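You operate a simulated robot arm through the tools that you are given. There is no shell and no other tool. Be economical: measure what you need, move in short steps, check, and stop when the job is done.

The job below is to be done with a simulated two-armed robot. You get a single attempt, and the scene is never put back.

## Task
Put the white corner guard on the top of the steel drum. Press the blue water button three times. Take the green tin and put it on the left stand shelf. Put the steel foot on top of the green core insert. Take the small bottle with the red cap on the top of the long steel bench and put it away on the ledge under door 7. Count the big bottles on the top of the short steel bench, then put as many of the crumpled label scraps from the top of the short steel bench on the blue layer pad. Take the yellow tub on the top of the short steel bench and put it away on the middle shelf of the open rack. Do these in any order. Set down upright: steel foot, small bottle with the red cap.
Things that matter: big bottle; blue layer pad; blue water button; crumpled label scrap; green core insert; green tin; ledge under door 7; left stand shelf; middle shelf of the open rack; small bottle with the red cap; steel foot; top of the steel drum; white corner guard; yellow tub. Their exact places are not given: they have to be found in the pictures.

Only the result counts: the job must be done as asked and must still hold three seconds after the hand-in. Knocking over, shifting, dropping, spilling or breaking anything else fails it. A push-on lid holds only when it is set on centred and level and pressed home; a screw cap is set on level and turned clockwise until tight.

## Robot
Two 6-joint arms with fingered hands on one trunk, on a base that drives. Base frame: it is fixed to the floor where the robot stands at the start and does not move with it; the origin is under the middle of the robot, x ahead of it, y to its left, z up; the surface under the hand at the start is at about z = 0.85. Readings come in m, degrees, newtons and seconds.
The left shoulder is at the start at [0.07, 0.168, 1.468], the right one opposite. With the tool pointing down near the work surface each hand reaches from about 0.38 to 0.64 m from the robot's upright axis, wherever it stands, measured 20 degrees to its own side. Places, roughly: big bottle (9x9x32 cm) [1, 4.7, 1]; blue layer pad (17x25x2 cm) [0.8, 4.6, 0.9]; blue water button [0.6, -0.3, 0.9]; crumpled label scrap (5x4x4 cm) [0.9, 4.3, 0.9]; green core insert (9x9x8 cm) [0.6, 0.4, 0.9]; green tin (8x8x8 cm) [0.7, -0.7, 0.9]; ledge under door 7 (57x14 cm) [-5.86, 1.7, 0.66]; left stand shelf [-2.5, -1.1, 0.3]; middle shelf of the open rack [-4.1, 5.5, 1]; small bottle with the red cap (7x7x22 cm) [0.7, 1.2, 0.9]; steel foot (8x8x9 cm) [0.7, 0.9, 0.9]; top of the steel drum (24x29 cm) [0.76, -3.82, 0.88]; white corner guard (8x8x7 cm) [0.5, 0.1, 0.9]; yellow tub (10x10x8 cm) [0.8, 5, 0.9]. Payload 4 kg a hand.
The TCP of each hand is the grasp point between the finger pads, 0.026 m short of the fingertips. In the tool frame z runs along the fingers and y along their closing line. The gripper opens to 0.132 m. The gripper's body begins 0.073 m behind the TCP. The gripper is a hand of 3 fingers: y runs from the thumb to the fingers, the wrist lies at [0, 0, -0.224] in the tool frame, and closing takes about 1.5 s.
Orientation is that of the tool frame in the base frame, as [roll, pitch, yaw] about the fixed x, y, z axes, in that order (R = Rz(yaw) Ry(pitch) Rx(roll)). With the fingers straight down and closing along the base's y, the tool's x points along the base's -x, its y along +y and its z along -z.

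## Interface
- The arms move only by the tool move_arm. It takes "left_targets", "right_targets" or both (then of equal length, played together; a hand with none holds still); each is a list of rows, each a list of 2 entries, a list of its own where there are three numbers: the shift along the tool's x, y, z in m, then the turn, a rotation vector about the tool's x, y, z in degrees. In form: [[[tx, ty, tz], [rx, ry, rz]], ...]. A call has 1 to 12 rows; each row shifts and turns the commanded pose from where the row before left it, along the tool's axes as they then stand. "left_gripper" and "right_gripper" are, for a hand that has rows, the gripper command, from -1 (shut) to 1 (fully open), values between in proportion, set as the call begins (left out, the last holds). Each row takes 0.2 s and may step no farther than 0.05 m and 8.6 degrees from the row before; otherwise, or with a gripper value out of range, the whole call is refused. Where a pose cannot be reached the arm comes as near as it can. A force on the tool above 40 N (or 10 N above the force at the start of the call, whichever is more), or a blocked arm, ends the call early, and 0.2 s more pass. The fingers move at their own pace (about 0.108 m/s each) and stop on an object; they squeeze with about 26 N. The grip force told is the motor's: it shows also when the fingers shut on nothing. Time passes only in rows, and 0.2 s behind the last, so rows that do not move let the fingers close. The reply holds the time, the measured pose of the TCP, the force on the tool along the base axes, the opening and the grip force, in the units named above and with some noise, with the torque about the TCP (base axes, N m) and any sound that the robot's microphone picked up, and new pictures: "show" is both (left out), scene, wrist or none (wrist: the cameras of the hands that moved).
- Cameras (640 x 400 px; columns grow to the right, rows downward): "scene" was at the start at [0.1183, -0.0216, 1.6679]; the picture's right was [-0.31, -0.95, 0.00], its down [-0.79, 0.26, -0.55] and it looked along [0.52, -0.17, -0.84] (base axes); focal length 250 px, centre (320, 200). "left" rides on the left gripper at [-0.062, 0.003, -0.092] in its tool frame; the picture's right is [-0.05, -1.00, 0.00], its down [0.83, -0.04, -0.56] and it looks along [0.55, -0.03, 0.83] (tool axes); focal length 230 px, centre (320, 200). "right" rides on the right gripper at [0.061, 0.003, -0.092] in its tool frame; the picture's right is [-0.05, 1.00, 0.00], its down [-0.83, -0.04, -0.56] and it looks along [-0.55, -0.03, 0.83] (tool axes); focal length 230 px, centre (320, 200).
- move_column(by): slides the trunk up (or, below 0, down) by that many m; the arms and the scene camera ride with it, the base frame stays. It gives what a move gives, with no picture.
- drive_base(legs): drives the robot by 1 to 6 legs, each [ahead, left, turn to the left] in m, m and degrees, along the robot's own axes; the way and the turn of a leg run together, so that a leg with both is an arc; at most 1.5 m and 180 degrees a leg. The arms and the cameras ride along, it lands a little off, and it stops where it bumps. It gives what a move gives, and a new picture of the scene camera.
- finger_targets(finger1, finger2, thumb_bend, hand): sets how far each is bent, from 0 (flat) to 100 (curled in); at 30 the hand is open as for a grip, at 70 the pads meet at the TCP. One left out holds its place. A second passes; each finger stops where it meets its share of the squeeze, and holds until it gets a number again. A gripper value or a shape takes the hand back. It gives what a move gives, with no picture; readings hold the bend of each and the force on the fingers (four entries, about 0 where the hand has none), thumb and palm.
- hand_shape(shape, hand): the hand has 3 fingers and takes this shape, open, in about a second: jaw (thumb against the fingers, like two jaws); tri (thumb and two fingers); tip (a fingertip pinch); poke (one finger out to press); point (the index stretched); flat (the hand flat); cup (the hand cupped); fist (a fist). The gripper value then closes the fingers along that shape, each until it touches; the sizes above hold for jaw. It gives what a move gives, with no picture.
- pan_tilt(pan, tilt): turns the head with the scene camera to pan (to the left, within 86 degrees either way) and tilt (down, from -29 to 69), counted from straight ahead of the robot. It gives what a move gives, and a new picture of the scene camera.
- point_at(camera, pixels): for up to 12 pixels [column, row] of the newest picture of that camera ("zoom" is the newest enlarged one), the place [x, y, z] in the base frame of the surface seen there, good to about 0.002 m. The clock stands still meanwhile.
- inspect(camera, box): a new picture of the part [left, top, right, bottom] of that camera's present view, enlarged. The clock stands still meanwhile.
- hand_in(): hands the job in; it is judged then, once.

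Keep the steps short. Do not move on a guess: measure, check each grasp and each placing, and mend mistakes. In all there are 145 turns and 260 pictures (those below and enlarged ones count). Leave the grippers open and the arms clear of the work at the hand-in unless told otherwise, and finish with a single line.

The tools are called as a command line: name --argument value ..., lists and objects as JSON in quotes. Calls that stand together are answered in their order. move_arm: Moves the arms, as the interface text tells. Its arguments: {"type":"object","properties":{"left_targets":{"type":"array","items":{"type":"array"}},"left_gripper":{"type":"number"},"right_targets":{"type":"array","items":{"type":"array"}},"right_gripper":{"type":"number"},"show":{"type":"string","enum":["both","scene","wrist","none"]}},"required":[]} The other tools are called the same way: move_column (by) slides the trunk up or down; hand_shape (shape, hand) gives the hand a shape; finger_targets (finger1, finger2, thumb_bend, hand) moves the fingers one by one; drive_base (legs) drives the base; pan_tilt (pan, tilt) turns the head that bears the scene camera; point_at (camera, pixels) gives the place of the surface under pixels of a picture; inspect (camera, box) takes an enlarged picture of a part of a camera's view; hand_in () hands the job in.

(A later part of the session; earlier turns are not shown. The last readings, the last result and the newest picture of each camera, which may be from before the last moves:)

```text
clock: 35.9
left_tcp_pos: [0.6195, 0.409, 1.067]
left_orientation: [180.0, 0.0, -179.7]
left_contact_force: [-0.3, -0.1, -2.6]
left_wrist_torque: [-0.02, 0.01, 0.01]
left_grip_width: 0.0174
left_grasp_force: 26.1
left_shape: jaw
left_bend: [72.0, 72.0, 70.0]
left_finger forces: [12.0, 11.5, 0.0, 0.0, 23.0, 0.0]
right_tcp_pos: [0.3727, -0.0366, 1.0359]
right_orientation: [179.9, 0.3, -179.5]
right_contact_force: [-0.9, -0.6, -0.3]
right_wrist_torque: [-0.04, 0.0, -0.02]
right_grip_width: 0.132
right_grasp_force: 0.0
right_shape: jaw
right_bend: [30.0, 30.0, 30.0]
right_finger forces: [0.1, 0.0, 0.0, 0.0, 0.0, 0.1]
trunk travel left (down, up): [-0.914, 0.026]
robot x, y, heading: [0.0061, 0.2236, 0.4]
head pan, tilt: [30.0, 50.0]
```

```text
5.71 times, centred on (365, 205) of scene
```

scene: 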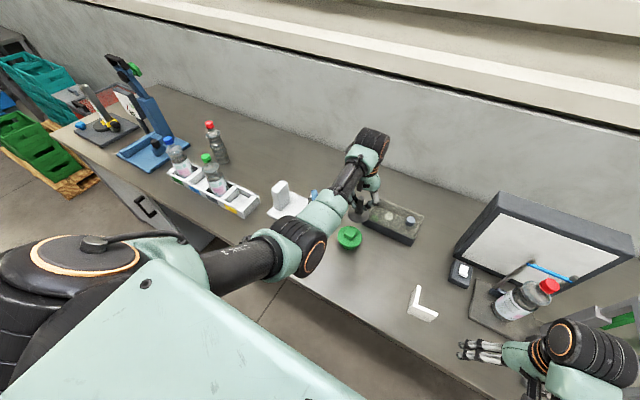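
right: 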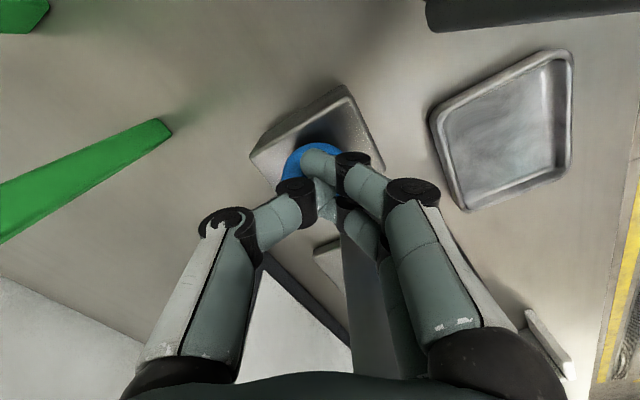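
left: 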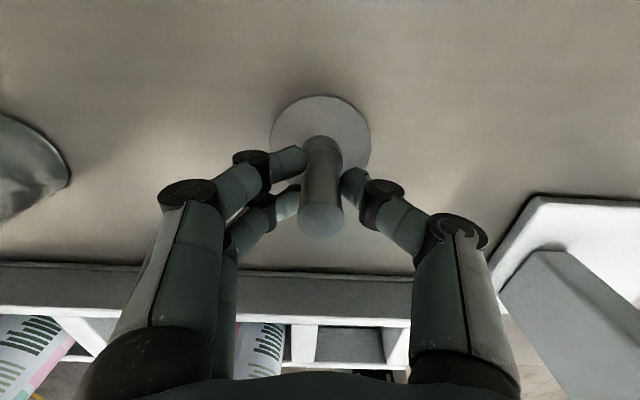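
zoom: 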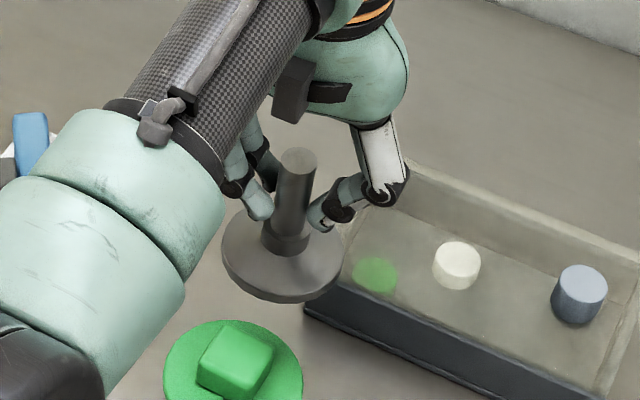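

The lug centre is at (0.593, 0.416) with its top at z 0.921. The foot's base is 0.068 below the TCP. I'll shift above it and lower to just above contact.

move_arm --left_targets '[[[0.0265, 0.007, 0], [0, 0, 0]], [[0, 0, 0.035], [0, 0, 0]], [[0, 0, 0.033], [0, 0, 0]], [[0, 0, 0], [0, 0, 0]]]' --show "wrist"

inspect --camera "scene" --box '[310, 190, 400, 260]'

```text
clock: 36.9
left_tcp_pos: [0.5901, 0.4155, 0.9979]
left_orientation: [-180.0, -0.1, -179.7]
left_contact_force: [-0.2, -0.9, -2.2]
left_wrist_torque: [-0.01, 0.03, -0.01]
left_grip_width: 0.0174
left_grasp_force: 26.0
left_shape: jaw
left_bend: [72.0, 72.0, 70.0]
left_finger forces: [12.2, 11.7, 0.0, 0.0, 22.8, 0.1]
right_tcp_pos: [0.3727, -0.0369, 1.0361]
right_orientation: [180.0, 0.3, -179.7]
right_contact_force: [-0.6, -0.2, 0.0]
right_wrist_torque: [0.0, -0.03, -0.03]
right_grip_width: 0.1319
right_grasp_force: 0.0
right_shape: jaw
right_bend: [30.0, 30.0, 30.0]
right_finger forces: [0.0, 0.0, 0.0, 0.0, 0.0, 0.0]
trunk travel left (down, up): [-0.914, 0.026]
robot x, y, heading: [0.0062, 0.2271, 0.5]
head pan, tilt: [30.0, 50.0]
```

left: 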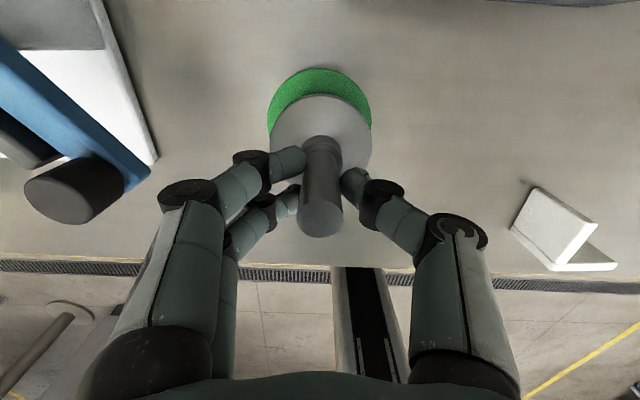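

```text
5.71 times, centred on (355, 225) of scene
```

zoom: 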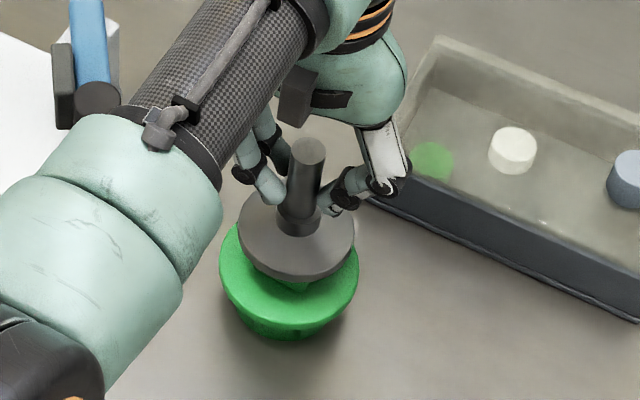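

Centred. I'll lower the last millimetres gently.

move_arm --left_targets '[[[-0.003, 0, 0.004], [0, 0, 0]], [[0, 0, 0.002], [0, 0, 0]], [[0, 0, 0.002], [0, 0, 0]], [[0, 0, 0.001], [0, 0, 0]]]' --show "none"

```text
clock: 37.9
left_tcp_pos: [0.5972, 0.4149, 0.9901]
left_orientation: [-180.0, -0.1, -179.7]
left_contact_force: [-0.4, 0.2, -3.6]
left_wrist_torque: [0.0, 0.0, -0.01]
left_grip_width: 0.0176
left_grasp_force: 26.3
left_shape: jaw
left_bend: [72.0, 72.0, 70.0]
left_finger forces: [12.3, 11.8, 0.0, 0.1, 22.8, 0.1]
right_tcp_pos: [0.3741, -0.0367, 1.0359]
right_orientation: [179.9, 0.3, -179.6]
right_contact_force: [-0.1, -0.5, -1.0]
right_wrist_torque: [0.05, -0.01, 0.0]
right_grip_width: 0.1321
right_grasp_force: 0.1
right_shape: jaw
right_bend: [30.0, 30.0, 30.0]
right_finger forces: [0.0, 0.0, 0.0, 0.0, 0.0, 0.0]
trunk travel left (down, up): [-0.914, 0.026]
robot x, y, heading: [-0.0003, 0.225, 0.3]
head pan, tilt: [30.0, 50.0]
```

move_arm --left_targets '[[[0.003, 0, 0.001], [0, 0, 0]], [[0, 0, 0.001], [0, 0, 0]], [[0, 0, 0.001], [0, 0, 0]], [[0, 0, 0.001], [0, 0, 0]]]' --show "none"

```text
clock: 38.9
left_tcp_pos: [0.5928, 0.4154, 0.9885]
left_orientation: [-180.0, 0.3, -179.6]
left_contact_force: [0.8, 0.5, 10.1]
left_wrist_torque: [0.05, -0.04, -0.06]
left_grip_width: 0.0179
left_grasp_force: 26.0
left_shape: jaw
left_bend: [72.0, 72.0, 70.0]
left_finger forces: [14.2, 13.3, 0.0, 0.0, 25.4, 0.0]
right_tcp_pos: [0.3715, -0.038, 1.0361]
right_orientation: [179.9, 0.4, -179.5]
right_contact_force: [0.1, -1.0, 0.0]
right_wrist_torque: [-0.02, -0.01, 0.01]
right_grip_width: 0.1319
right_grasp_force: 0.0
right_shape: jaw
right_bend: [30.0, 30.0, 30.0]
right_finger forces: [0.0, 0.0, 0.0, 0.1, 0.0, 0.0]
trunk travel left (down, up): [-0.914, 0.026]
robot x, y, heading: [0.0031, 0.2237, 0.3]
head pan, tilt: [30.0, 50.0]
```

Contact at 10 N. I'll ease up 1 mm, open, then check before lifting.

move_arm --left_targets '[[[0, 0, -0.001], [0, 0, 0]], [[0, 0, 0], [0, 0, 0]], [[0, 0, 0], [0, 0, 0]], [[0, 0, 0], [0, 0, 0]], [[0, 0, 0], [0, 0, 0]], [[0, 0, 0], [0, 0, 0]]]' --left_gripper 0.0 --show "wrist"

```text
clock: 40.3
left_tcp_pos: [0.5926, 0.4151, 0.9854]
left_orientation: [180.0, 0.0, -179.8]
left_contact_force: [0.4, -0.2, -0.1]
left_wrist_torque: [0.02, -0.01, 0.02]
left_grip_width: 0.0654
left_grasp_force: 0.0
left_shape: jaw
left_bend: [73.0, 73.0, 70.0]
left_finger forces: [0.1, 0.1, 0.0, 0.0, 0.0, 0.0]
right_tcp_pos: [0.3727, -0.0373, 1.0354]
right_orientation: [180.0, 0.3, -179.6]
right_contact_force: [0.0, 0.4, 1.0]
right_wrist_torque: [-0.01, 0.0, -0.03]
right_grip_width: 0.132
right_grasp_force: 0.0
right_shape: jaw
right_bend: [30.0, 30.0, 30.0]
right_finger forces: [0.0, 0.0, 0.0, 0.0, 0.0, 0.1]
trunk travel left (down, up): [-0.914, 0.026]
robot x, y, heading: [0.0022, 0.2253, 0.6]
head pan, tilt: [30.0, 50.0]
```

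left: 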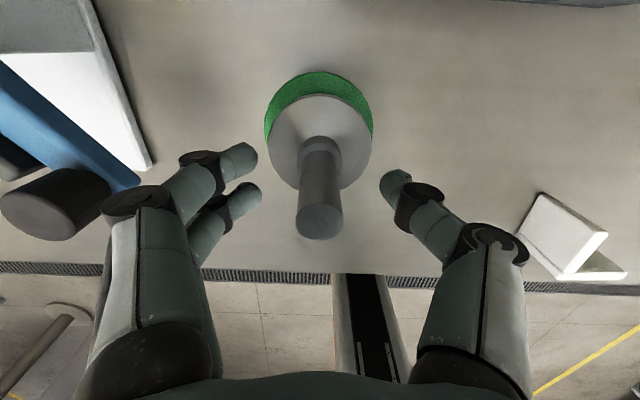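

The foot stands upright on the insert. I'll lift away, then drive right so the left hand can reach the corner guard.

move_arm --left_targets '[[[0, 0, -0.04], [0, 0, 0]], [[0, 0, -0.045], [0, 0, 0]], [[0, 0, -0.045], [0, 0, 0]], [[0, 0, -0.04], [0, 0, 0]]]' --left_gripper 0.0 --show "none"

drive_base --legs '[[0, -0.22, 0]]'

inspect --camera "left" --box '[180, 100, 460, 275]'

```text
clock: 41.3
left_tcp_pos: [0.6118, 0.4127, 1.1411]
left_orientation: [180.0, -0.1, -179.7]
left_contact_force: [-0.2, -0.1, -0.2]
left_wrist_torque: [-0.02, 0.01, -0.01]
left_grip_width: 0.0655
left_grasp_force: 0.0
left_shape: jaw
left_bend: [73.0, 73.0, 70.0]
left_finger forces: [0.0, 0.0, 0.0, 0.0, 0.0, 0.1]
left hand out of reach, approached as far as the arm can: row 4
right_tcp_pos: [0.3741, -0.0385, 1.0356]
right_orientation: [180.0, 0.4, -179.6]
right_contact_force: [-0.1, -0.6, 0.1]
right_wrist_torque: [-0.01, 0.0, 0.0]
right_grip_width: 0.132
right_grasp_force: 0.1
right_shape: jaw
right_bend: [30.0, 30.0, 30.0]
right_finger forces: [0.0, 0.0, 0.1, 0.0, 0.1, 0.0]
trunk travel left (down, up): [-0.914, 0.026]
robot x, y, heading: [0.0022, 0.225, 0.3]
head pan, tilt: [30.0, 50.0]
```

```text
clock: 43.0
left_tcp_pos: [0.6121, 0.1953, 1.1406]
left_orientation: [-179.9, 0.0, -179.6]
left_contact_force: [-1.1, 0.2, 0.7]
left_wrist_torque: [-0.01, 0.0, 0.03]
left_grip_width: 0.0654
left_grasp_force: 0.0
left_shape: jaw
left_bend: [73.0, 73.0, 70.0]
left_finger forces: [0.1, 0.0, 0.1, 0.0, 0.1, 0.0]
right_tcp_pos: [0.3746, -0.255, 1.0372]
right_orientation: [-179.8, 0.4, -179.5]
right_contact_force: [-0.3, 0.1, 0.5]
right_wrist_torque: [-0.04, 0.01, -0.02]
right_grip_width: 0.1318
right_grasp_force: 0.1
right_shape: jaw
right_bend: [30.0, 30.0, 30.0]
right_finger forces: [0.0, 0.0, 0.0, 0.0, 0.1, 0.1]
trunk travel left (down, up): [-0.914, 0.026]
robot x, y, heading: [0.0039, 0.0056, 0.3]
head pan, tilt: [30.0, 50.0]
```

scene: 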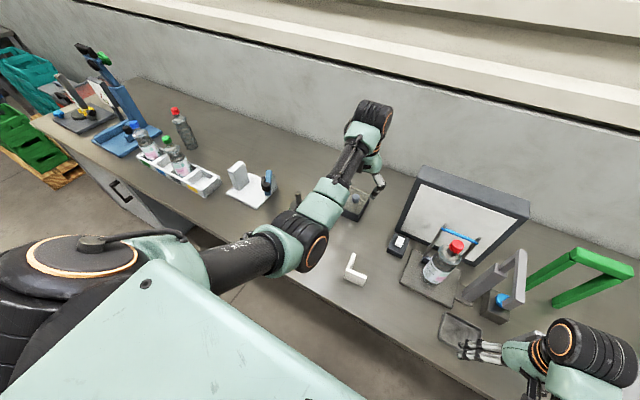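

```text
2.29 times, centred on (320, 188) of left
```

zoom: 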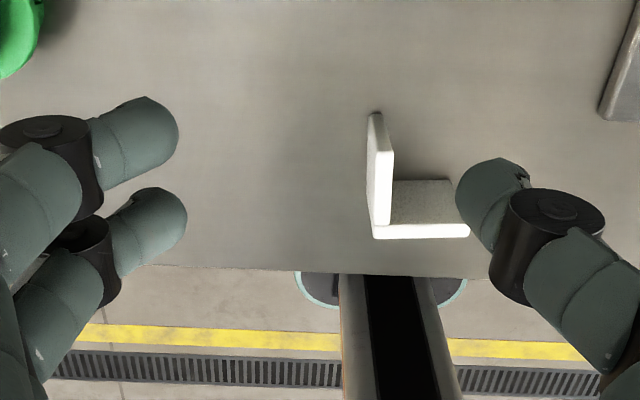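

point_at --camera "zoom" --pixels '[[375, 125], [382, 170], [388, 210], [380, 232], [420, 233], [465, 230], [420, 200], [370, 190], [450, 190]]'

inspect --camera "scene" --box '[325, 240, 395, 290]'

```text
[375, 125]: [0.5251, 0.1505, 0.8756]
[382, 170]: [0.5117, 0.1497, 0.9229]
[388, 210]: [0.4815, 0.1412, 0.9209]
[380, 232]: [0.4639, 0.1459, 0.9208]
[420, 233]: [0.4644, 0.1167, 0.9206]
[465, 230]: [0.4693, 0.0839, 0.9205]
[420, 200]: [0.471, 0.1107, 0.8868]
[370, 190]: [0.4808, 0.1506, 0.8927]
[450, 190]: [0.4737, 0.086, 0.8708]
```

```text
8.00 times, centred on (360, 265) of scene
```

zoom: 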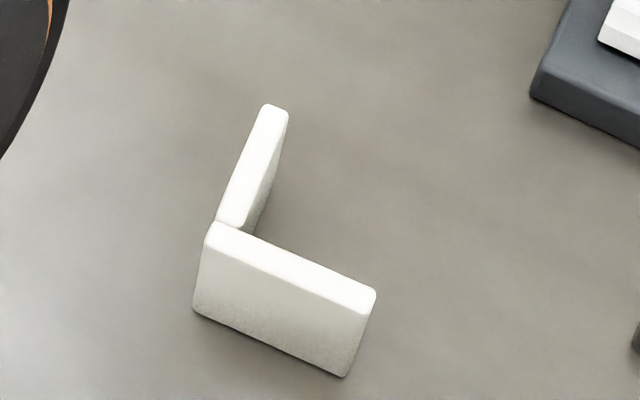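

The guard is an L standing up. I'll grip its x-directed plate at (0.505, 0.146), so I move above it first.

move_arm --left_targets '[[[0.036, -0.0165, 0], [0, 0, 0]], [[0.036, -0.0165, 0], [0, 0, 0]], [[0.035, -0.016, 0], [0, 0, 0]], [[0, 0, 0.045], [0, 0, 0]], [[0, 0, 0.045], [0, 0, 0]], [[0, 0, 0.045], [0, 0, 0]], [[0, 0, 0.035], [0, 0, 0]], [[0, 0, 0], [0, 0, 0]]]' --left_gripper 0.0 --show "wrist"

```text
clock: 44.8
left_tcp_pos: [0.5409, 0.1353, 0.9305]
left_orientation: [179.7, 0.3, -179.5]
left_contact_force: [0.0, 0.1, 0.0]
left_wrist_torque: [-0.02, -0.02, 0.02]
left_grip_width: 0.0656
left_grasp_force: 0.1
left_shape: jaw
left_bend: [73.0, 73.0, 70.0]
left_finger forces: [0.0, 0.1, 0.0, 0.0, 0.0, 0.1]
left hand out of reach, approached as far as the arm can: row 1, 2, 3
right_tcp_pos: [0.3737, -0.2576, 1.0356]
right_orientation: [179.9, 0.4, -179.6]
right_contact_force: [-1.0, 0.6, 0.1]
right_wrist_torque: [0.0, -0.01, 0.02]
right_grip_width: 0.1318
right_grasp_force: 0.1
right_shape: jaw
right_bend: [30.0, 30.0, 30.0]
right_finger forces: [0.1, 0.1, 0.0, 0.0, 0.0, 0.0]
trunk travel left (down, up): [-0.914, 0.026]
robot x, y, heading: [0.0039, 0.0051, 0.2]
head pan, tilt: [30.0, 50.0]
```

left: 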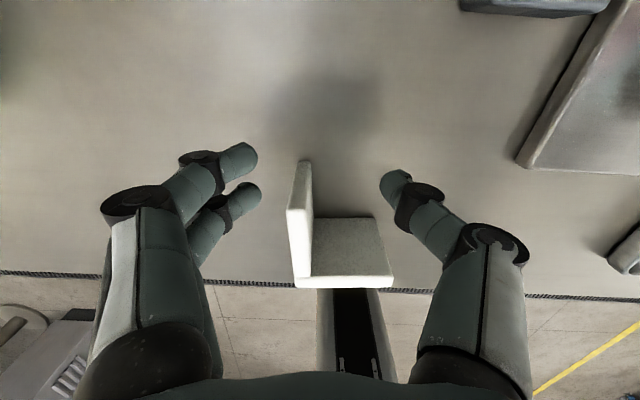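

move_arm --left_targets '[[[0, 0.011, 0], [0, 0, 0]], [[0.019, 0, 0], [0, 0, 0]], [[0.019, 0, 0], [0, 0, 0]], [[0, 0, 0.018], [0, 0, 0]], [[0, 0, 0.017], [0, 0, 0]], [[0, 0, 0], [0, 0, 0]]]' --left_gripper 0.0 --show "wrist"

```text
clock: 46.2
left_tcp_pos: [0.5015, 0.1622, 0.8919]
left_orientation: [178.3, 0.4, -179.2]
left_contact_force: [-0.6, 0.8, 0.5]
left_wrist_torque: [0.0, 0.04, 0.0]
left_grip_width: 0.0657
left_grasp_force: 0.0
left_shape: jaw
left_bend: [73.0, 73.0, 70.0]
left_finger forces: [0.0, 0.1, 0.0, 0.0, 0.0, 0.0]
right_tcp_pos: [0.3746, -0.2577, 1.0346]
right_orientation: [179.9, 0.4, -179.6]
right_contact_force: [-0.1, -0.5, 0.4]
right_wrist_torque: [0.0, 0.04, -0.03]
right_grip_width: 0.132
right_grasp_force: 0.0
right_shape: jaw
right_bend: [30.0, 30.0, 30.0]
right_finger forces: [0.1, 0.0, 0.0, 0.0, 0.0, 0.0]
trunk travel left (down, up): [-0.914, 0.026]
robot x, y, heading: [0.0034, 0.0018, 0.5]
head pan, tilt: [30.0, 50.0]
```

left: 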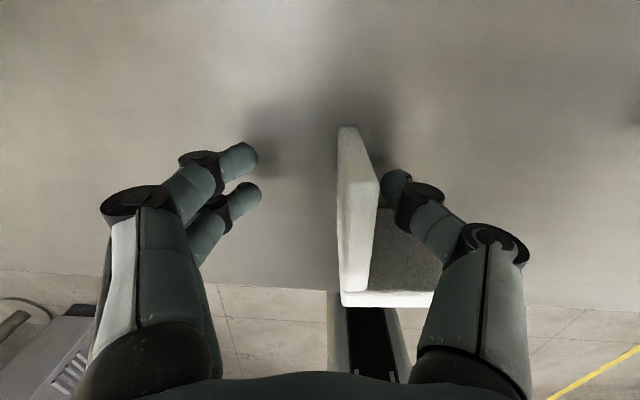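

The y position overshot by 1.5 cm. I'll shift back so the plate is centred between the fingers.

move_arm --left_targets '[[[0, -0.008, 0], [0, 0, 0]], [[0, -0.007, 0], [0, 0, 0]], [[0, 0, 0], [0, 0, 0]]]' --left_gripper 0.0 --show "wrist"

```text
clock: 47.2
left_tcp_pos: [0.499, 0.1685, 0.8845]
left_orientation: [176.4, -0.2, -178.6]
left_contact_force: [-0.4, 0.2, 0.4]
left_wrist_torque: [0.0, -0.02, -0.01]
left_grip_width: 0.0657
left_grasp_force: 0.1
left_shape: jaw
left_bend: [73.0, 73.0, 70.0]
left_finger forces: [0.1, 0.0, 0.0, 0.1, 0.0, 0.0]
right_tcp_pos: [0.3742, -0.2575, 1.0363]
right_orientation: [179.9, 0.3, -179.6]
right_contact_force: [0.1, 0.6, 0.5]
right_wrist_torque: [0.0, -0.01, 0.0]
right_grip_width: 0.132
right_grasp_force: 0.0
right_shape: jaw
right_bend: [30.0, 30.0, 30.0]
right_finger forces: [0.0, 0.1, 0.0, 0.0, 0.1, 0.1]
trunk travel left (down, up): [-0.914, 0.026]
robot x, y, heading: [0.0043, 0.0041, 0.1]
head pan, tilt: [30.0, 50.0]
stopped in row 3 (left hand): the arm was blocked; the commanded pose is now the measured one
```

left: 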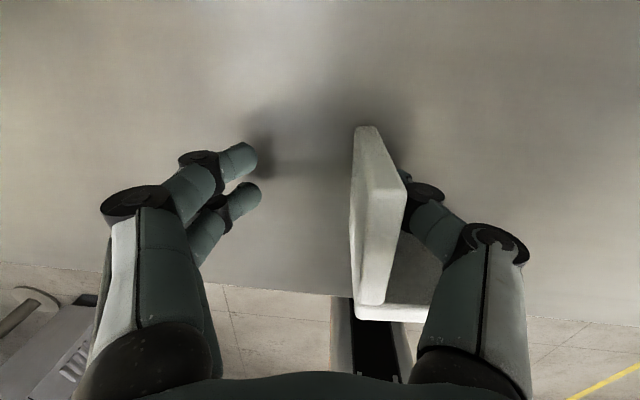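

The arm is blocked this close to the body. I'll lift straight up and reposition the base a little further back and to the right.

move_arm --left_targets '[[[-0.002, 0, -0.02], [0, 0, 0]], [[-0.002, 0, -0.03], [0, 0, 0]], [[-0.03, 0, -0.03], [0, 0, 0]], [[-0.03, 0, -0.03], [0, 0, 0]]]' --left_gripper 0.0 --show "wrist"

```text
clock: 48.2
left_tcp_pos: [0.5633, 0.1604, 0.9951]
left_orientation: [176.7, -0.4, -178.8]
left_contact_force: [0.1, -0.3, -0.2]
left_wrist_torque: [-0.02, -0.01, 0.03]
left_grip_width: 0.0661
left_grasp_force: 0.1
left_shape: jaw
left_bend: [73.0, 73.0, 70.0]
left_finger forces: [0.0, 0.1, 0.0, 0.1, 0.0, 0.0]
right_tcp_pos: [0.3745, -0.2579, 1.0349]
right_orientation: [179.9, 0.2, -179.6]
right_contact_force: [0.0, 0.5, -0.5]
right_wrist_torque: [-0.01, 0.01, -0.02]
right_grip_width: 0.1317
right_grasp_force: 0.1
right_shape: jaw
right_bend: [30.0, 30.0, 30.0]
right_finger forces: [0.1, 0.0, 0.0, 0.0, 0.0, 0.0]
trunk travel left (down, up): [-0.914, 0.026]
robot x, y, heading: [0.0033, 0.0038, 0.3]
head pan, tilt: [30.0, 50.0]
```

left: 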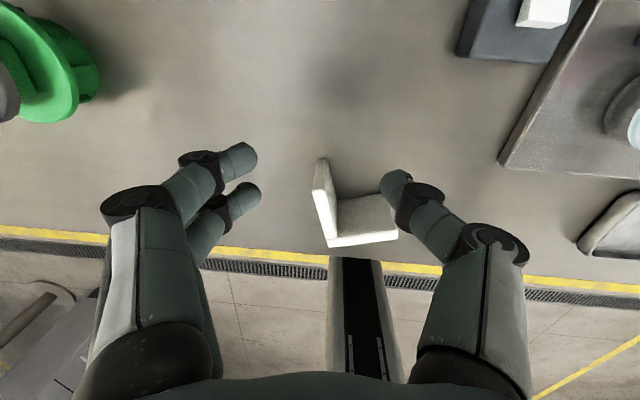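

move_arm --left_targets '[[[-0.01, 0.04, 0], [3.3, 0, 0]], [[-0.01, 0.04, 0], [0, 0, 0]]]' --left_gripper 0.0 --show "none"

drive_base --legs '[[-0.1, -0.08, 0]]'

inspect --camera "left" --box '[180, 100, 460, 275]'

inspect --camera "scene" --box '[280, 150, 460, 265]'

```text
clock: 48.8
left_tcp_pos: [0.5826, 0.2448, 0.9955]
left_orientation: [-179.9, -0.2, -178.6]
left_contact_force: [-0.1, 0.0, -0.4]
left_wrist_torque: [0.02, 0.01, -0.02]
left_grip_width: 0.066
left_grasp_force: 0.1
left_shape: jaw
left_bend: [73.0, 73.0, 70.0]
left_finger forces: [0.0, 0.0, 0.1, 0.0, 0.0, 0.1]
right_tcp_pos: [0.3747, -0.2563, 1.0363]
right_orientation: [-180.0, 0.3, -179.6]
right_contact_force: [0.4, 1.2, 0.6]
right_wrist_torque: [-0.01, 0.0, -0.01]
right_grip_width: 0.1318
right_grasp_force: 0.1
right_shape: jaw
right_bend: [30.0, 30.0, 30.0]
right_finger forces: [0.0, 0.0, 0.0, 0.0, 0.0, 0.1]
trunk travel left (down, up): [-0.914, 0.026]
robot x, y, heading: [0.0017, 0.0026, 0.2]
head pan, tilt: [30.0, 50.0]
```

```text
clock: 50.1
left_tcp_pos: [0.4839, 0.1623, 0.995]
left_orientation: [180.0, -0.3, -178.7]
left_contact_force: [1.1, -0.1, 0.2]
left_wrist_torque: [-0.03, 0.02, -0.02]
left_grip_width: 0.0659
left_grasp_force: 0.0
left_shape: jaw
left_bend: [73.0, 73.0, 70.0]
left_finger forces: [0.0, 0.1, 0.0, 0.0, 0.1, 0.0]
right_tcp_pos: [0.2777, -0.3381, 1.0348]
right_orientation: [180.0, 0.3, -179.7]
right_contact_force: [0.0, -0.4, -0.2]
right_wrist_torque: [-0.03, 0.02, -0.03]
right_grip_width: 0.132
right_grasp_force: 0.1
right_shape: jaw
right_bend: [30.0, 30.0, 30.0]
right_finger forces: [0.0, 0.0, 0.1, 0.0, 0.1, 0.1]
trunk travel left (down, up): [-0.914, 0.026]
robot x, y, heading: [-0.0933, -0.0809, 0.2]
head pan, tilt: [30.0, 50.0]
```

scene: 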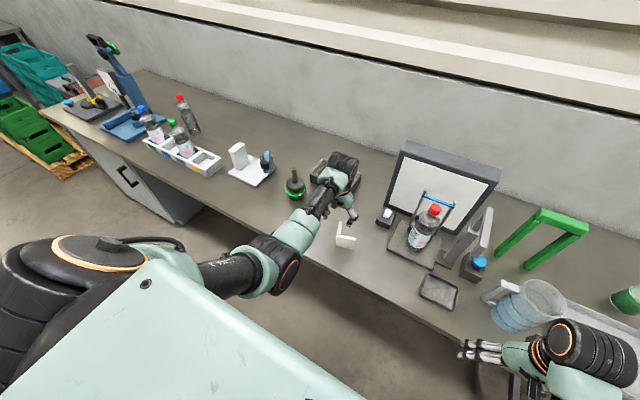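

```text
2.29 times, centred on (320, 188) of left
```

zoom: 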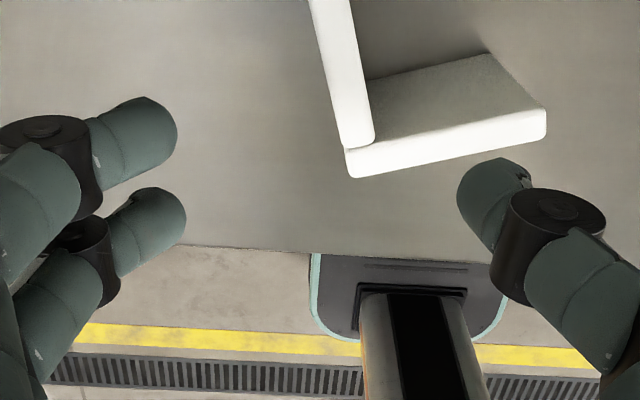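

```text
3.48 times, centred on (370, 208) of scene
```

zoom: 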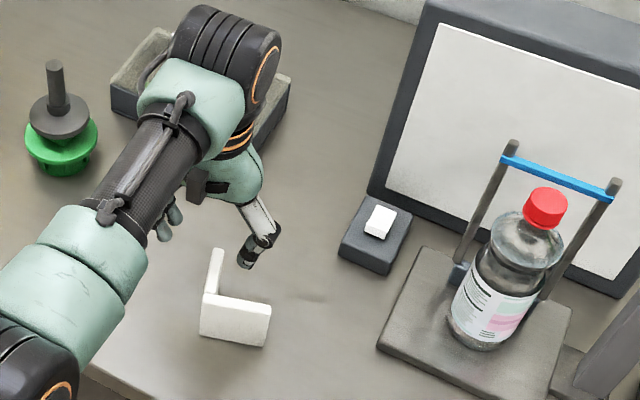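

The foot sits fine on the insert. The guard has turned a few degrees, so I'll measure it again.

inspect --camera "left" --box '[240, 60, 440, 200]'

point_at --camera "zoom" --pixels '[[290, 290], [320, 300], [250, 170], [275, 160], [230, 90], [210, 60], [540, 265], [280, 330], [245, 40]]'

```text
2.86 times, centred on (340, 130) of left
```

zoom: 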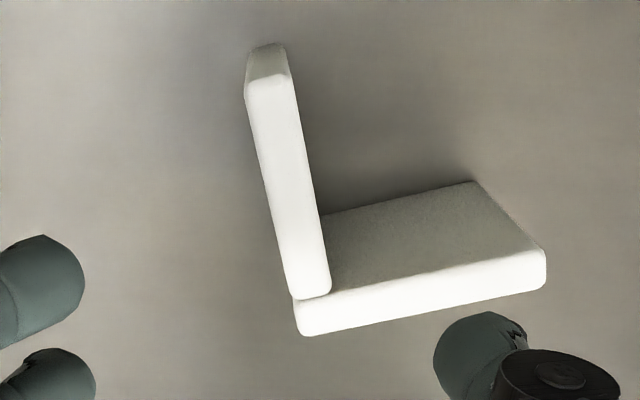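

```text
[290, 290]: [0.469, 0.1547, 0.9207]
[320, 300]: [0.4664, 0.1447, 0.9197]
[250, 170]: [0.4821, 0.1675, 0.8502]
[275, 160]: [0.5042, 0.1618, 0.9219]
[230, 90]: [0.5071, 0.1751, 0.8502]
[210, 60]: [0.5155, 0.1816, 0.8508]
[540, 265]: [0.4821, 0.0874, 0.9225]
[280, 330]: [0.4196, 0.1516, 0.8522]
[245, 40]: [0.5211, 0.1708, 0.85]
```

The plate now lies at about 16° yaw, centred at (0.503, 0.160). I'll turn the hand to match and descend.

move_arm --left_targets '[[[-0.019, -0.002, 0], [0, 0, 0]], [[0, 0, 0], [0, 0, -8]], [[0, 0, 0], [0, 0, -8]], [[0, 0, 0.025], [0, 0, 0]], [[0, 0, 0.02], [0, 0, 0]], [[0, 0, 0], [0, 0, 0]]]' --left_gripper 0.0 --show "wrist"

```text
clock: 51.5
left_tcp_pos: [0.5014, 0.1597, 0.9517]
left_orientation: [179.9, 0.0, -162.7]
left_contact_force: [0.5, -0.7, 0.6]
left_wrist_torque: [-0.01, -0.01, 0.01]
left_grip_width: 0.0661
left_grasp_force: 0.0
left_shape: jaw
left_bend: [73.0, 73.0, 70.0]
left_finger forces: [0.0, 0.1, 0.0, 0.0, 0.1, 0.0]
right_tcp_pos: [0.2749, -0.3404, 1.035]
right_orientation: [179.9, 0.4, -179.7]
right_contact_force: [0.3, -0.2, -0.7]
right_wrist_torque: [0.03, -0.02, -0.02]
right_grip_width: 0.1322
right_grasp_force: 0.1
right_shape: jaw
right_bend: [30.0, 30.0, 30.0]
right_finger forces: [0.0, 0.0, 0.1, 0.0, 0.0, 0.1]
trunk travel left (down, up): [-0.914, 0.026]
robot x, y, heading: [-0.0945, -0.0764, -0.1]
head pan, tilt: [30.0, 50.0]
```

left: 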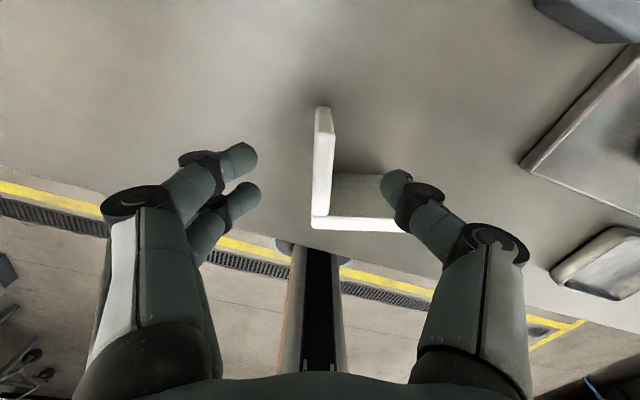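

Centred. I'll go down and close.

move_arm --left_targets '[[[0, 0, 0.03], [0, 0, 0]], [[0, 0, 0.028], [0, 0, 0]], [[0, 0, 0], [0, 0, 0]]]' --left_gripper 0.0 --show "wrist"

move_arm --left_targets '[[[0, 0, 0], [0, 0, 0]], [[0, 0, 0], [0, 0, 0]], [[0, 0, 0], [0, 0, 0]], [[0, 0, 0], [0, 0, 0]], [[0, 0, 0], [0, 0, 0]], [[0, 0, 0], [0, 0, 0]]]' --left_gripper -1 --show "wrist"

```text
clock: 52.3
left_tcp_pos: [0.501, 0.1614, 0.8933]
left_orientation: [179.8, 0.0, -162.8]
left_contact_force: [0.1, 1.0, -0.6]
left_wrist_torque: [0.0, -0.01, 0.0]
left_grip_width: 0.0658
left_grasp_force: 0.0
left_shape: jaw
left_bend: [73.0, 73.0, 70.0]
left_finger forces: [0.1, 0.0, 0.0, 0.1, 0.1, 0.1]
right_tcp_pos: [0.2748, -0.3392, 1.0345]
right_orientation: [179.9, 0.3, -179.7]
right_contact_force: [0.8, 0.0, 0.5]
right_wrist_torque: [0.0, 0.02, -0.01]
right_grip_width: 0.132
right_grasp_force: 0.1
right_shape: jaw
right_bend: [30.0, 30.0, 30.0]
right_finger forces: [0.0, 0.0, 0.0, 0.0, 0.0, 0.1]
trunk travel left (down, up): [-0.914, 0.026]
robot x, y, heading: [-0.0932, -0.0764, 0.3]
head pan, tilt: [30.0, 50.0]
```

left: 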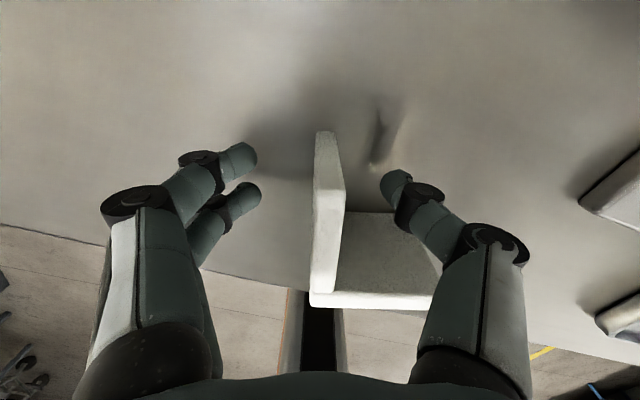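

```text
clock: 53.7
left_tcp_pos: [0.5016, 0.1614, 0.8925]
left_orientation: [-179.9, -0.1, -162.7]
left_contact_force: [-0.5, 0.7, 0.3]
left_wrist_torque: [0.02, -0.01, 0.0]
left_grip_width: 0.0069
left_grasp_force: 25.9
left_shape: jaw
left_bend: [71.0, 71.0, 70.0]
left_finger forces: [11.5, 11.5, 0.1, 0.0, 23.0, 0.0]
right_tcp_pos: [0.2753, -0.3393, 1.0346]
right_orientation: [179.9, 0.5, -179.7]
right_contact_force: [0.0, 0.2, 0.6]
right_wrist_torque: [-0.01, 0.0, 0.01]
right_grip_width: 0.1321
right_grasp_force: 0.2
right_shape: jaw
right_bend: [30.0, 30.0, 30.0]
right_finger forces: [0.0, 0.0, 0.0, 0.1, 0.1, 0.0]
trunk travel left (down, up): [-0.914, 0.026]
robot x, y, heading: [-0.0963, -0.0738, 0.1]
head pan, tilt: [30.0, 50.0]
```

left: 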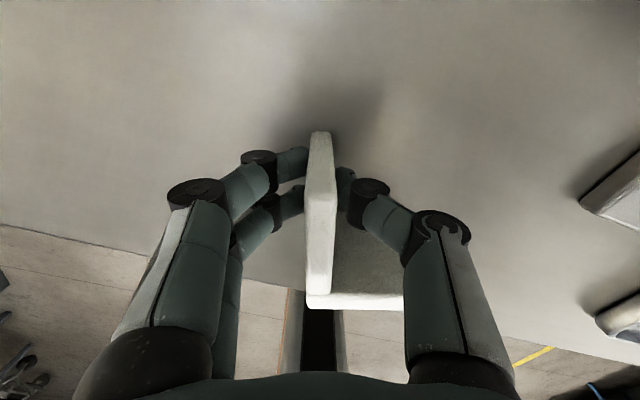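

Gripped (plate 7 mm). I'll lift, back off from the bench and look to the right along the route to the drum.

move_arm --left_targets '[[[0, 0, -0.03], [0, 0, 0]], [[0, 0, -0.045], [0, 0, 0]], [[0, 0, -0.045], [0, 0, 0]], [[0, 0, -0.03], [0, 0, 0]]]' --show "none"

drive_base --legs '[[-0.5, 0, 0]]'

pan_tilt --pan -80 --tilt 25

```text
clock: 54.7
left_tcp_pos: [0.5006, 0.159, 1.0434]
left_orientation: [179.8, -0.2, -162.8]
left_contact_force: [-0.3, -0.3, -1.5]
left_wrist_torque: [0.03, -0.05, 0.01]
left_grip_width: 0.0071
left_grasp_force: 26.6
left_shape: jaw
left_bend: [71.0, 71.0, 70.0]
left_finger forces: [11.6, 11.5, 0.0, 0.0, 23.1, 0.1]
right_tcp_pos: [0.2747, -0.3396, 1.0362]
right_orientation: [179.9, 0.4, -179.7]
right_contact_force: [-0.6, 0.5, 0.8]
right_wrist_torque: [0.02, -0.02, -0.02]
right_grip_width: 0.1318
right_grasp_force: 0.0
right_shape: jaw
right_bend: [30.0, 30.0, 30.0]
right_finger forces: [0.1, 0.0, 0.0, 0.0, 0.1, 0.0]
trunk travel left (down, up): [-0.914, 0.026]
robot x, y, heading: [-0.0915, -0.0741, 0.2]
head pan, tilt: [30.0, 50.0]
```

```text
clock: 57.6
left_tcp_pos: [0.0053, 0.1568, 1.0438]
left_orientation: [179.9, -0.2, -162.8]
left_contact_force: [-0.2, 0.9, -1.4]
left_wrist_torque: [0.02, -0.01, -0.02]
left_grip_width: 0.007
left_grasp_force: 25.6
left_shape: jaw
left_bend: [71.0, 71.0, 70.0]
left_finger forces: [11.5, 11.4, 0.0, 0.1, 23.1, 0.0]
right_tcp_pos: [-0.2208, -0.3415, 1.0357]
right_orientation: [179.9, 0.3, -179.8]
right_contact_force: [0.5, 0.4, -0.5]
right_wrist_torque: [-0.02, -0.02, -0.01]
right_grip_width: 0.1321
right_grasp_force: 0.1
right_shape: jaw
right_bend: [30.0, 30.0, 30.0]
right_finger forces: [0.0, 0.0, 0.0, 0.1, 0.0, 0.0]
trunk travel left (down, up): [-0.914, 0.026]
robot x, y, heading: [-0.5948, -0.0777, 0.1]
head pan, tilt: [30.0, 50.0]
```

scene: 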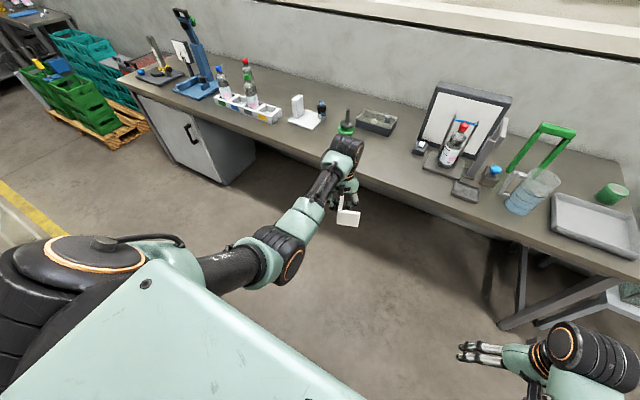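

```text
clock: 59.5
left_tcp_pos: [0.0002, 0.1564, 1.0468]
left_orientation: [180.0, 0.2, -162.8]
left_contact_force: [-0.7, -0.5, -1.1]
left_wrist_torque: [0.03, 0.0, -0.02]
left_grip_width: 0.007
left_grasp_force: 25.8
left_shape: jaw
left_bend: [71.0, 71.0, 70.0]
left_finger forces: [11.6, 11.7, 0.0, 0.0, 23.3, 0.1]
right_tcp_pos: [-0.2288, -0.3404, 1.0381]
right_orientation: [179.9, 0.5, -179.8]
right_contact_force: [0.2, -0.1, 0.8]
right_wrist_torque: [-0.01, -0.02, 0.02]
right_grip_width: 0.1319
right_grasp_force: 0.0
right_shape: jaw
right_bend: [30.0, 30.0, 30.0]
right_finger forces: [0.0, 0.1, 0.1, 0.0, 0.0, 0.1]
trunk travel left (down, up): [-0.914, 0.026]
robot x, y, heading: [-0.5933, -0.0806, 0.2]
head pan, tilt: [-80.0, 25.0]
```

scene: 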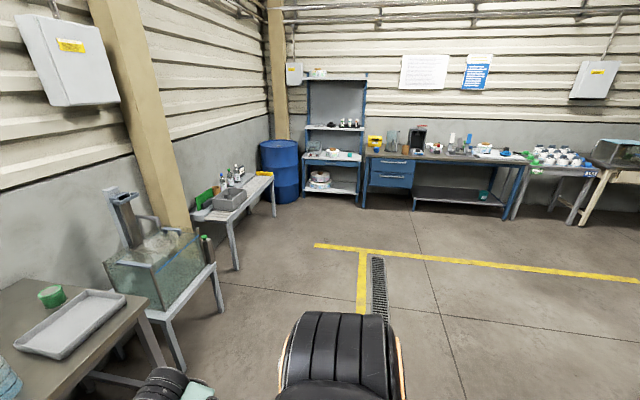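

point_at --camera "scene" --pixels '[[280, 146], [262, 146], [298, 146], [283, 195], [310, 195], [360, 195], [310, 158], [270, 178], [232, 210], [278, 205]]'

inspect --camera "scene" --box '[240, 120, 380, 220]'

```text
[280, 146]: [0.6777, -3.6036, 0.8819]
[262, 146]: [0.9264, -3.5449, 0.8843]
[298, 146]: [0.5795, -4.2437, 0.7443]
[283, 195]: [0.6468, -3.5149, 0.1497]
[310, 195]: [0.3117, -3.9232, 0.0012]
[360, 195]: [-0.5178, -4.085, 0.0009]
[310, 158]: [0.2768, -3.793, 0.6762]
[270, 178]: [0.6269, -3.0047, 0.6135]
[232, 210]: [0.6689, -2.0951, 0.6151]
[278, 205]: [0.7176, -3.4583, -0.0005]
```

```text
4.00 times, centred on (310, 170) of scene
```

zoom: 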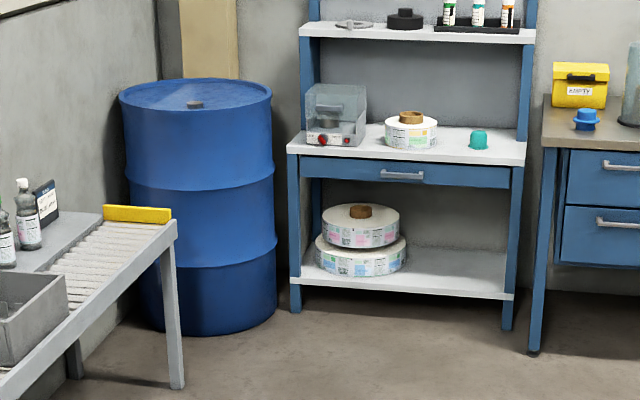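

The drum is centred near (0.76, −3.82), with a shelf to its −x side. I'll tuck the right hand to the side, drive along, and turn 60° right.

move_arm --right_targets '[[[0.02, -0.048, 0], [0, 0, 0]], [[0.04, -0.03, 0], [0, 0, 0]], [[0.045, -0.02, 0], [0, 0, 0]], [[0.045, -0.02, 0], [0, 0, 0]], [[0.03, -0.04, 0], [0, 0, 0]]]' --show "none"

pan_tilt --pan 10 --tilt 40

drive_base --legs '[[0, -1.5, 0], [0, -1.4, 0], [0, 0, -60]]'

```text
refused: row 1 steps farther than a row can; nothing moved
```

```text
clock: 61.2
left_tcp_pos: [-0.0014, 0.1584, 1.0469]
left_orientation: [180.0, 0.1, -162.9]
left_contact_force: [-0.5, -0.8, -1.2]
left_wrist_torque: [0.02, 0.01, 0.02]
left_grip_width: 0.0069
left_grasp_force: 25.9
left_shape: jaw
left_bend: [71.0, 71.0, 70.0]
left_finger forces: [11.7, 11.8, 0.0, 0.0, 23.3, 0.0]
right_tcp_pos: [-0.2274, -0.3419, 1.0382]
right_orientation: [179.8, 0.6, -179.8]
right_contact_force: [0.3, -1.3, -0.4]
right_wrist_torque: [0.0, 0.03, 0.02]
right_grip_width: 0.1318
right_grasp_force: 0.1
right_shape: jaw
right_bend: [30.0, 30.0, 30.0]
right_finger forces: [0.0, 0.0, 0.0, 0.0, 0.0, 0.1]
trunk travel left (down, up): [-0.914, 0.026]
robot x, y, heading: [-0.5924, -0.0777, 0.1]
head pan, tilt: [10.0, 40.0]
```

scene: 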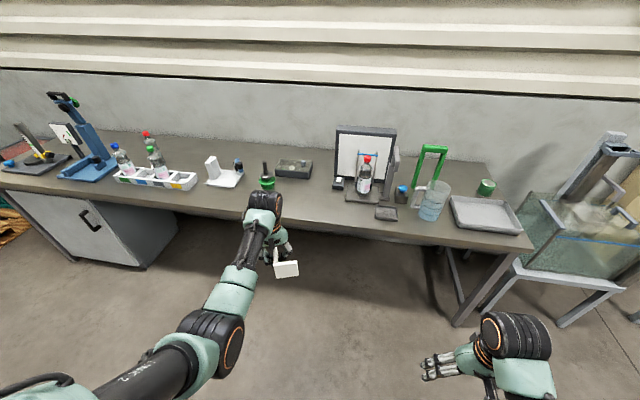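

```text
clock: 77.9
left_tcp_pos: [-0.1576, -3.4054, 1.0466]
left_orientation: [180.0, 0.1, 135.5]
left_contact_force: [-0.7, -0.6, -1.1]
left_wrist_torque: [-0.01, -0.05, -0.04]
left_grip_width: 0.0071
left_grasp_force: 25.8
left_shape: jaw
left_bend: [71.0, 71.0, 70.0]
left_finger forces: [11.6, 11.7, 0.0, 0.0, 23.3, 0.0]
right_tcp_pos: [-0.7042, -3.4433, 1.038]
right_orientation: [179.9, 0.7, 118.6]
right_contact_force: [-0.4, -0.2, 0.0]
right_wrist_torque: [-0.01, -0.02, -0.01]
right_grip_width: 0.132
right_grasp_force: 0.1
right_shape: jaw
right_bend: [30.0, 30.0, 30.0]
right_finger forces: [0.1, 0.0, 0.0, 0.1, 0.0, 0.0]
trunk travel left (down, up): [-0.914, 0.026]
robot x, y, heading: [-0.6441, -3.0005, -61.4]
head pan, tilt: [10.0, 40.0]
```

scene: 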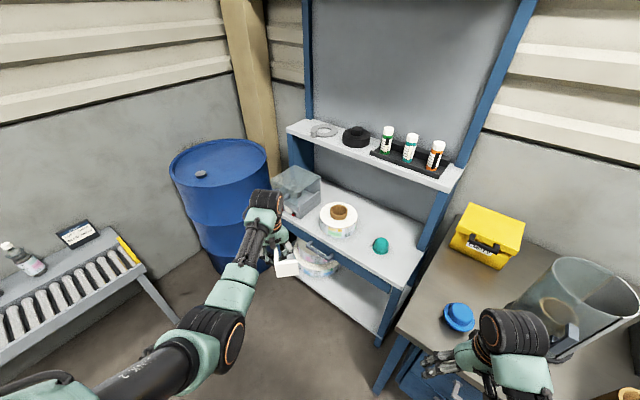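

move_arm --right_targets '[[[0.02, -0.04, 0], [0, 0, 0]], [[0.035, -0.03, 0], [0, 0, 0]], [[0.035, -0.03, 0], [0, 0, 0]], [[0.035, -0.03, 0], [0, 0, 0]], [[0.025, -0.04, 0], [0, 0, 0]]]' --show "none"

point_at --camera "scene" --pixels '[[220, 160], [171, 165], [267, 155], [222, 140], [212, 185], [200, 174], [290, 185], [300, 220], [130, 245], [290, 125], [230, 165]]'

inspect --camera "scene" --box '[150, 120, 330, 300]'

```text
clock: 79.1
left_tcp_pos: [-0.1569, -3.4074, 1.046]
left_orientation: [-180.0, 0.1, 135.5]
left_contact_force: [0.7, -0.5, 0.1]
left_wrist_torque: [-0.01, -0.04, 0.0]
left_grip_width: 0.0072
left_grasp_force: 25.6
left_shape: jaw
left_bend: [71.0, 71.0, 70.0]
left_finger forces: [11.6, 11.8, 0.0, 0.1, 23.3, 0.0]
right_tcp_pos: [-0.8383, -3.4031, 1.0362]
right_orientation: [179.8, 0.6, 118.5]
right_contact_force: [-0.1, 0.7, -0.3]
right_wrist_torque: [0.0, -0.02, -0.02]
right_grip_width: 0.1319
right_grasp_force: 0.0
right_shape: jaw
right_bend: [30.0, 30.0, 30.0]
right_finger forces: [0.0, 0.0, 0.1, 0.0, 0.0, 0.0]
right hand out of reach, approached as far as the arm can: row 4, 5
trunk travel left (down, up): [-0.914, 0.026]
robot x, y, heading: [-0.6472, -2.9956, -61.4]
head pan, tilt: [10.0, 40.0]
```

```text
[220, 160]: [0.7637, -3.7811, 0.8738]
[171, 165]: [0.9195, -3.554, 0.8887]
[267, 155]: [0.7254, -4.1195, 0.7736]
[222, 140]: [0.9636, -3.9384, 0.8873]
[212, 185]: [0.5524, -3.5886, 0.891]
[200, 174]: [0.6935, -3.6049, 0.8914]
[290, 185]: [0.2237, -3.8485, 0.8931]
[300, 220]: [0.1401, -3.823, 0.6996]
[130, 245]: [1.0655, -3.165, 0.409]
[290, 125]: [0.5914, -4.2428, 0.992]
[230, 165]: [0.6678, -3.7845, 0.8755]
```

```text
2.22 times, centred on (240, 210) of scene
```

zoom: 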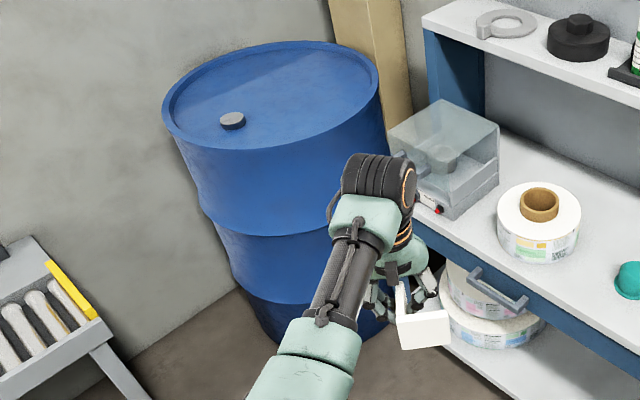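

Drum top is at z 0.875 in the recess, with the rim at 0.89 and the bung at (0.69,−3.60). I'll drive so the guard is over about (0.74,−3.80).

drive_base --legs '[[0, 0.59, 0], [0.76, 0, 0]]'

inspect --camera "left" --box '[0, 0, 640, 400]'

```text
clock: 86.2
left_tcp_pos: [0.739, -3.7867, 1.0472]
left_orientation: [-180.0, 0.1, 136.2]
left_contact_force: [0.7, 0.2, -1.1]
left_wrist_torque: [-0.03, -0.04, 0.0]
left_grip_width: 0.0071
left_grasp_force: 25.8
left_shape: jaw
left_bend: [71.0, 71.0, 70.0]
left_finger forces: [11.7, 11.8, 0.1, 0.0, 23.4, 0.1]
right_tcp_pos: [0.057, -3.7884, 1.0367]
right_orientation: [180.0, 0.8, 119.3]
right_contact_force: [-0.3, 0.0, -0.3]
right_wrist_torque: [-0.02, 0.02, 0.01]
right_grip_width: 0.1319
right_grasp_force: 0.1
right_shape: jaw
right_bend: [30.0, 30.0, 30.0]
right_finger forces: [0.1, 0.0, 0.1, 0.0, 0.0, 0.0]
trunk travel left (down, up): [-0.914, 0.026]
robot x, y, heading: [0.2493, -3.3835, -60.6]
head pan, tilt: [10.0, 40.0]
```

scene: 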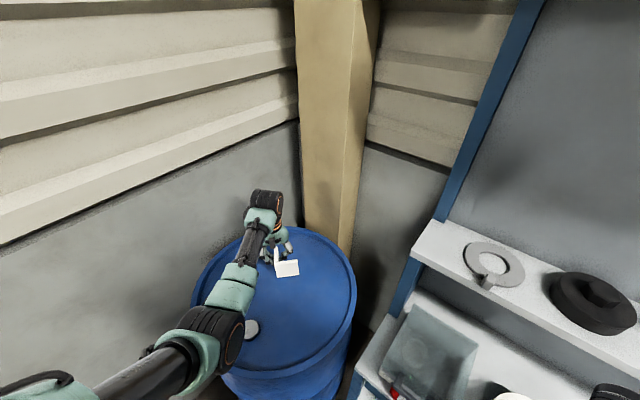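

```text
1.00 times, centred on (320, 200) of left (not enlarged: the box is as wide or as high as the picture)
```

zoom: 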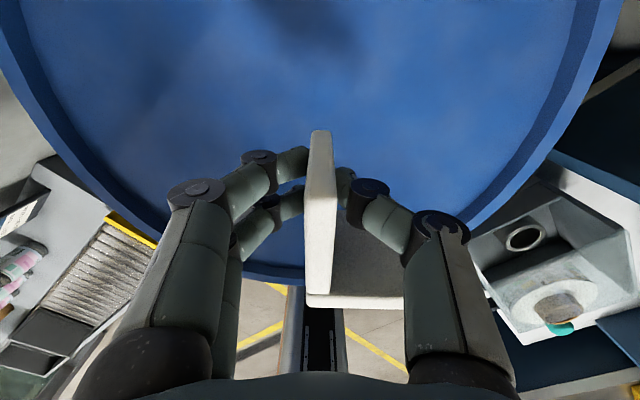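

The guard is over the drum. I'll lower it to just above the surface, then gently to contact.

move_arm --left_targets '[[[0, 0, 0.04], [0, 0, 0]], [[0, 0, 0.04], [0, 0, 0]], [[0, 0, 0.035], [0, 0, 0]], [[0, 0, 0.006], [0, 0, 0]], [[0, 0, 0], [0, 0, 0]]]' --show "none"

move_arm --left_targets '[[[0, 0, 0.002], [0, 0, 0]], [[0, 0, 0.002], [0, 0, 0]], [[0, 0, 0.002], [0, 0, 0]], [[0, 0, 0.002], [0, 0, 0]]]' --show "none"

```text
clock: 87.4
left_tcp_pos: [0.741, -3.7878, 0.9293]
left_orientation: [-179.9, 0.9, 136.2]
left_contact_force: [6.2, -1.2, 34.8]
left_wrist_torque: [0.08, -0.09, -0.02]
left_grip_width: 0.0096
left_grasp_force: 25.8
left_shape: jaw
left_bend: [72.0, 72.0, 72.0]
left_finger forces: [17.0, 18.1, 0.0, 0.0, 32.2, 0.0]
right_tcp_pos: [0.0557, -3.7863, 1.0367]
right_orientation: [179.8, 0.8, 119.2]
right_contact_force: [0.5, -0.5, -0.1]
right_wrist_torque: [0.02, -0.01, 0.01]
right_grip_width: 0.1319
right_grasp_force: 0.0
right_shape: jaw
right_bend: [30.0, 30.0, 30.0]
right_finger forces: [0.0, 0.0, 0.0, 0.0, 0.0, 0.0]
trunk travel left (down, up): [-0.914, 0.026]
robot x, y, heading: [0.248, -3.3834, -60.7]
head pan, tilt: [10.0, 40.0]
```

```text
clock: 88.2
left_tcp_pos: [0.7432, -3.7909, 0.9313]
left_orientation: [-179.7, 1.5, 136.2]
left_contact_force: [-2.6, 5.5, 23.9]
left_wrist_torque: [0.17, -0.01, -0.01]
left_grip_width: 0.0099
left_grasp_force: 26.1
left_shape: jaw
left_bend: [72.0, 72.0, 72.0]
left_finger forces: [14.5, 15.5, 0.0, 0.0, 28.1, 0.0]
right_tcp_pos: [0.0555, -3.7882, 1.0361]
right_orientation: [179.8, 0.9, 119.3]
right_contact_force: [0.0, 0.1, 0.2]
right_wrist_torque: [0.01, -0.02, -0.02]
right_grip_width: 0.1323
right_grasp_force: 0.0
right_shape: jaw
right_bend: [30.0, 30.0, 30.0]
right_finger forces: [0.0, 0.1, 0.0, 0.1, 0.1, 0.0]
trunk travel left (down, up): [-0.914, 0.026]
robot x, y, heading: [0.2447, -3.3843, -60.7]
head pan, tilt: [10.0, 40.0]
stopped in row 3 (left hand): the force on the tool passed its limit at 46 N (the readings are from after the stop); the commanded pose is now the measured one
```

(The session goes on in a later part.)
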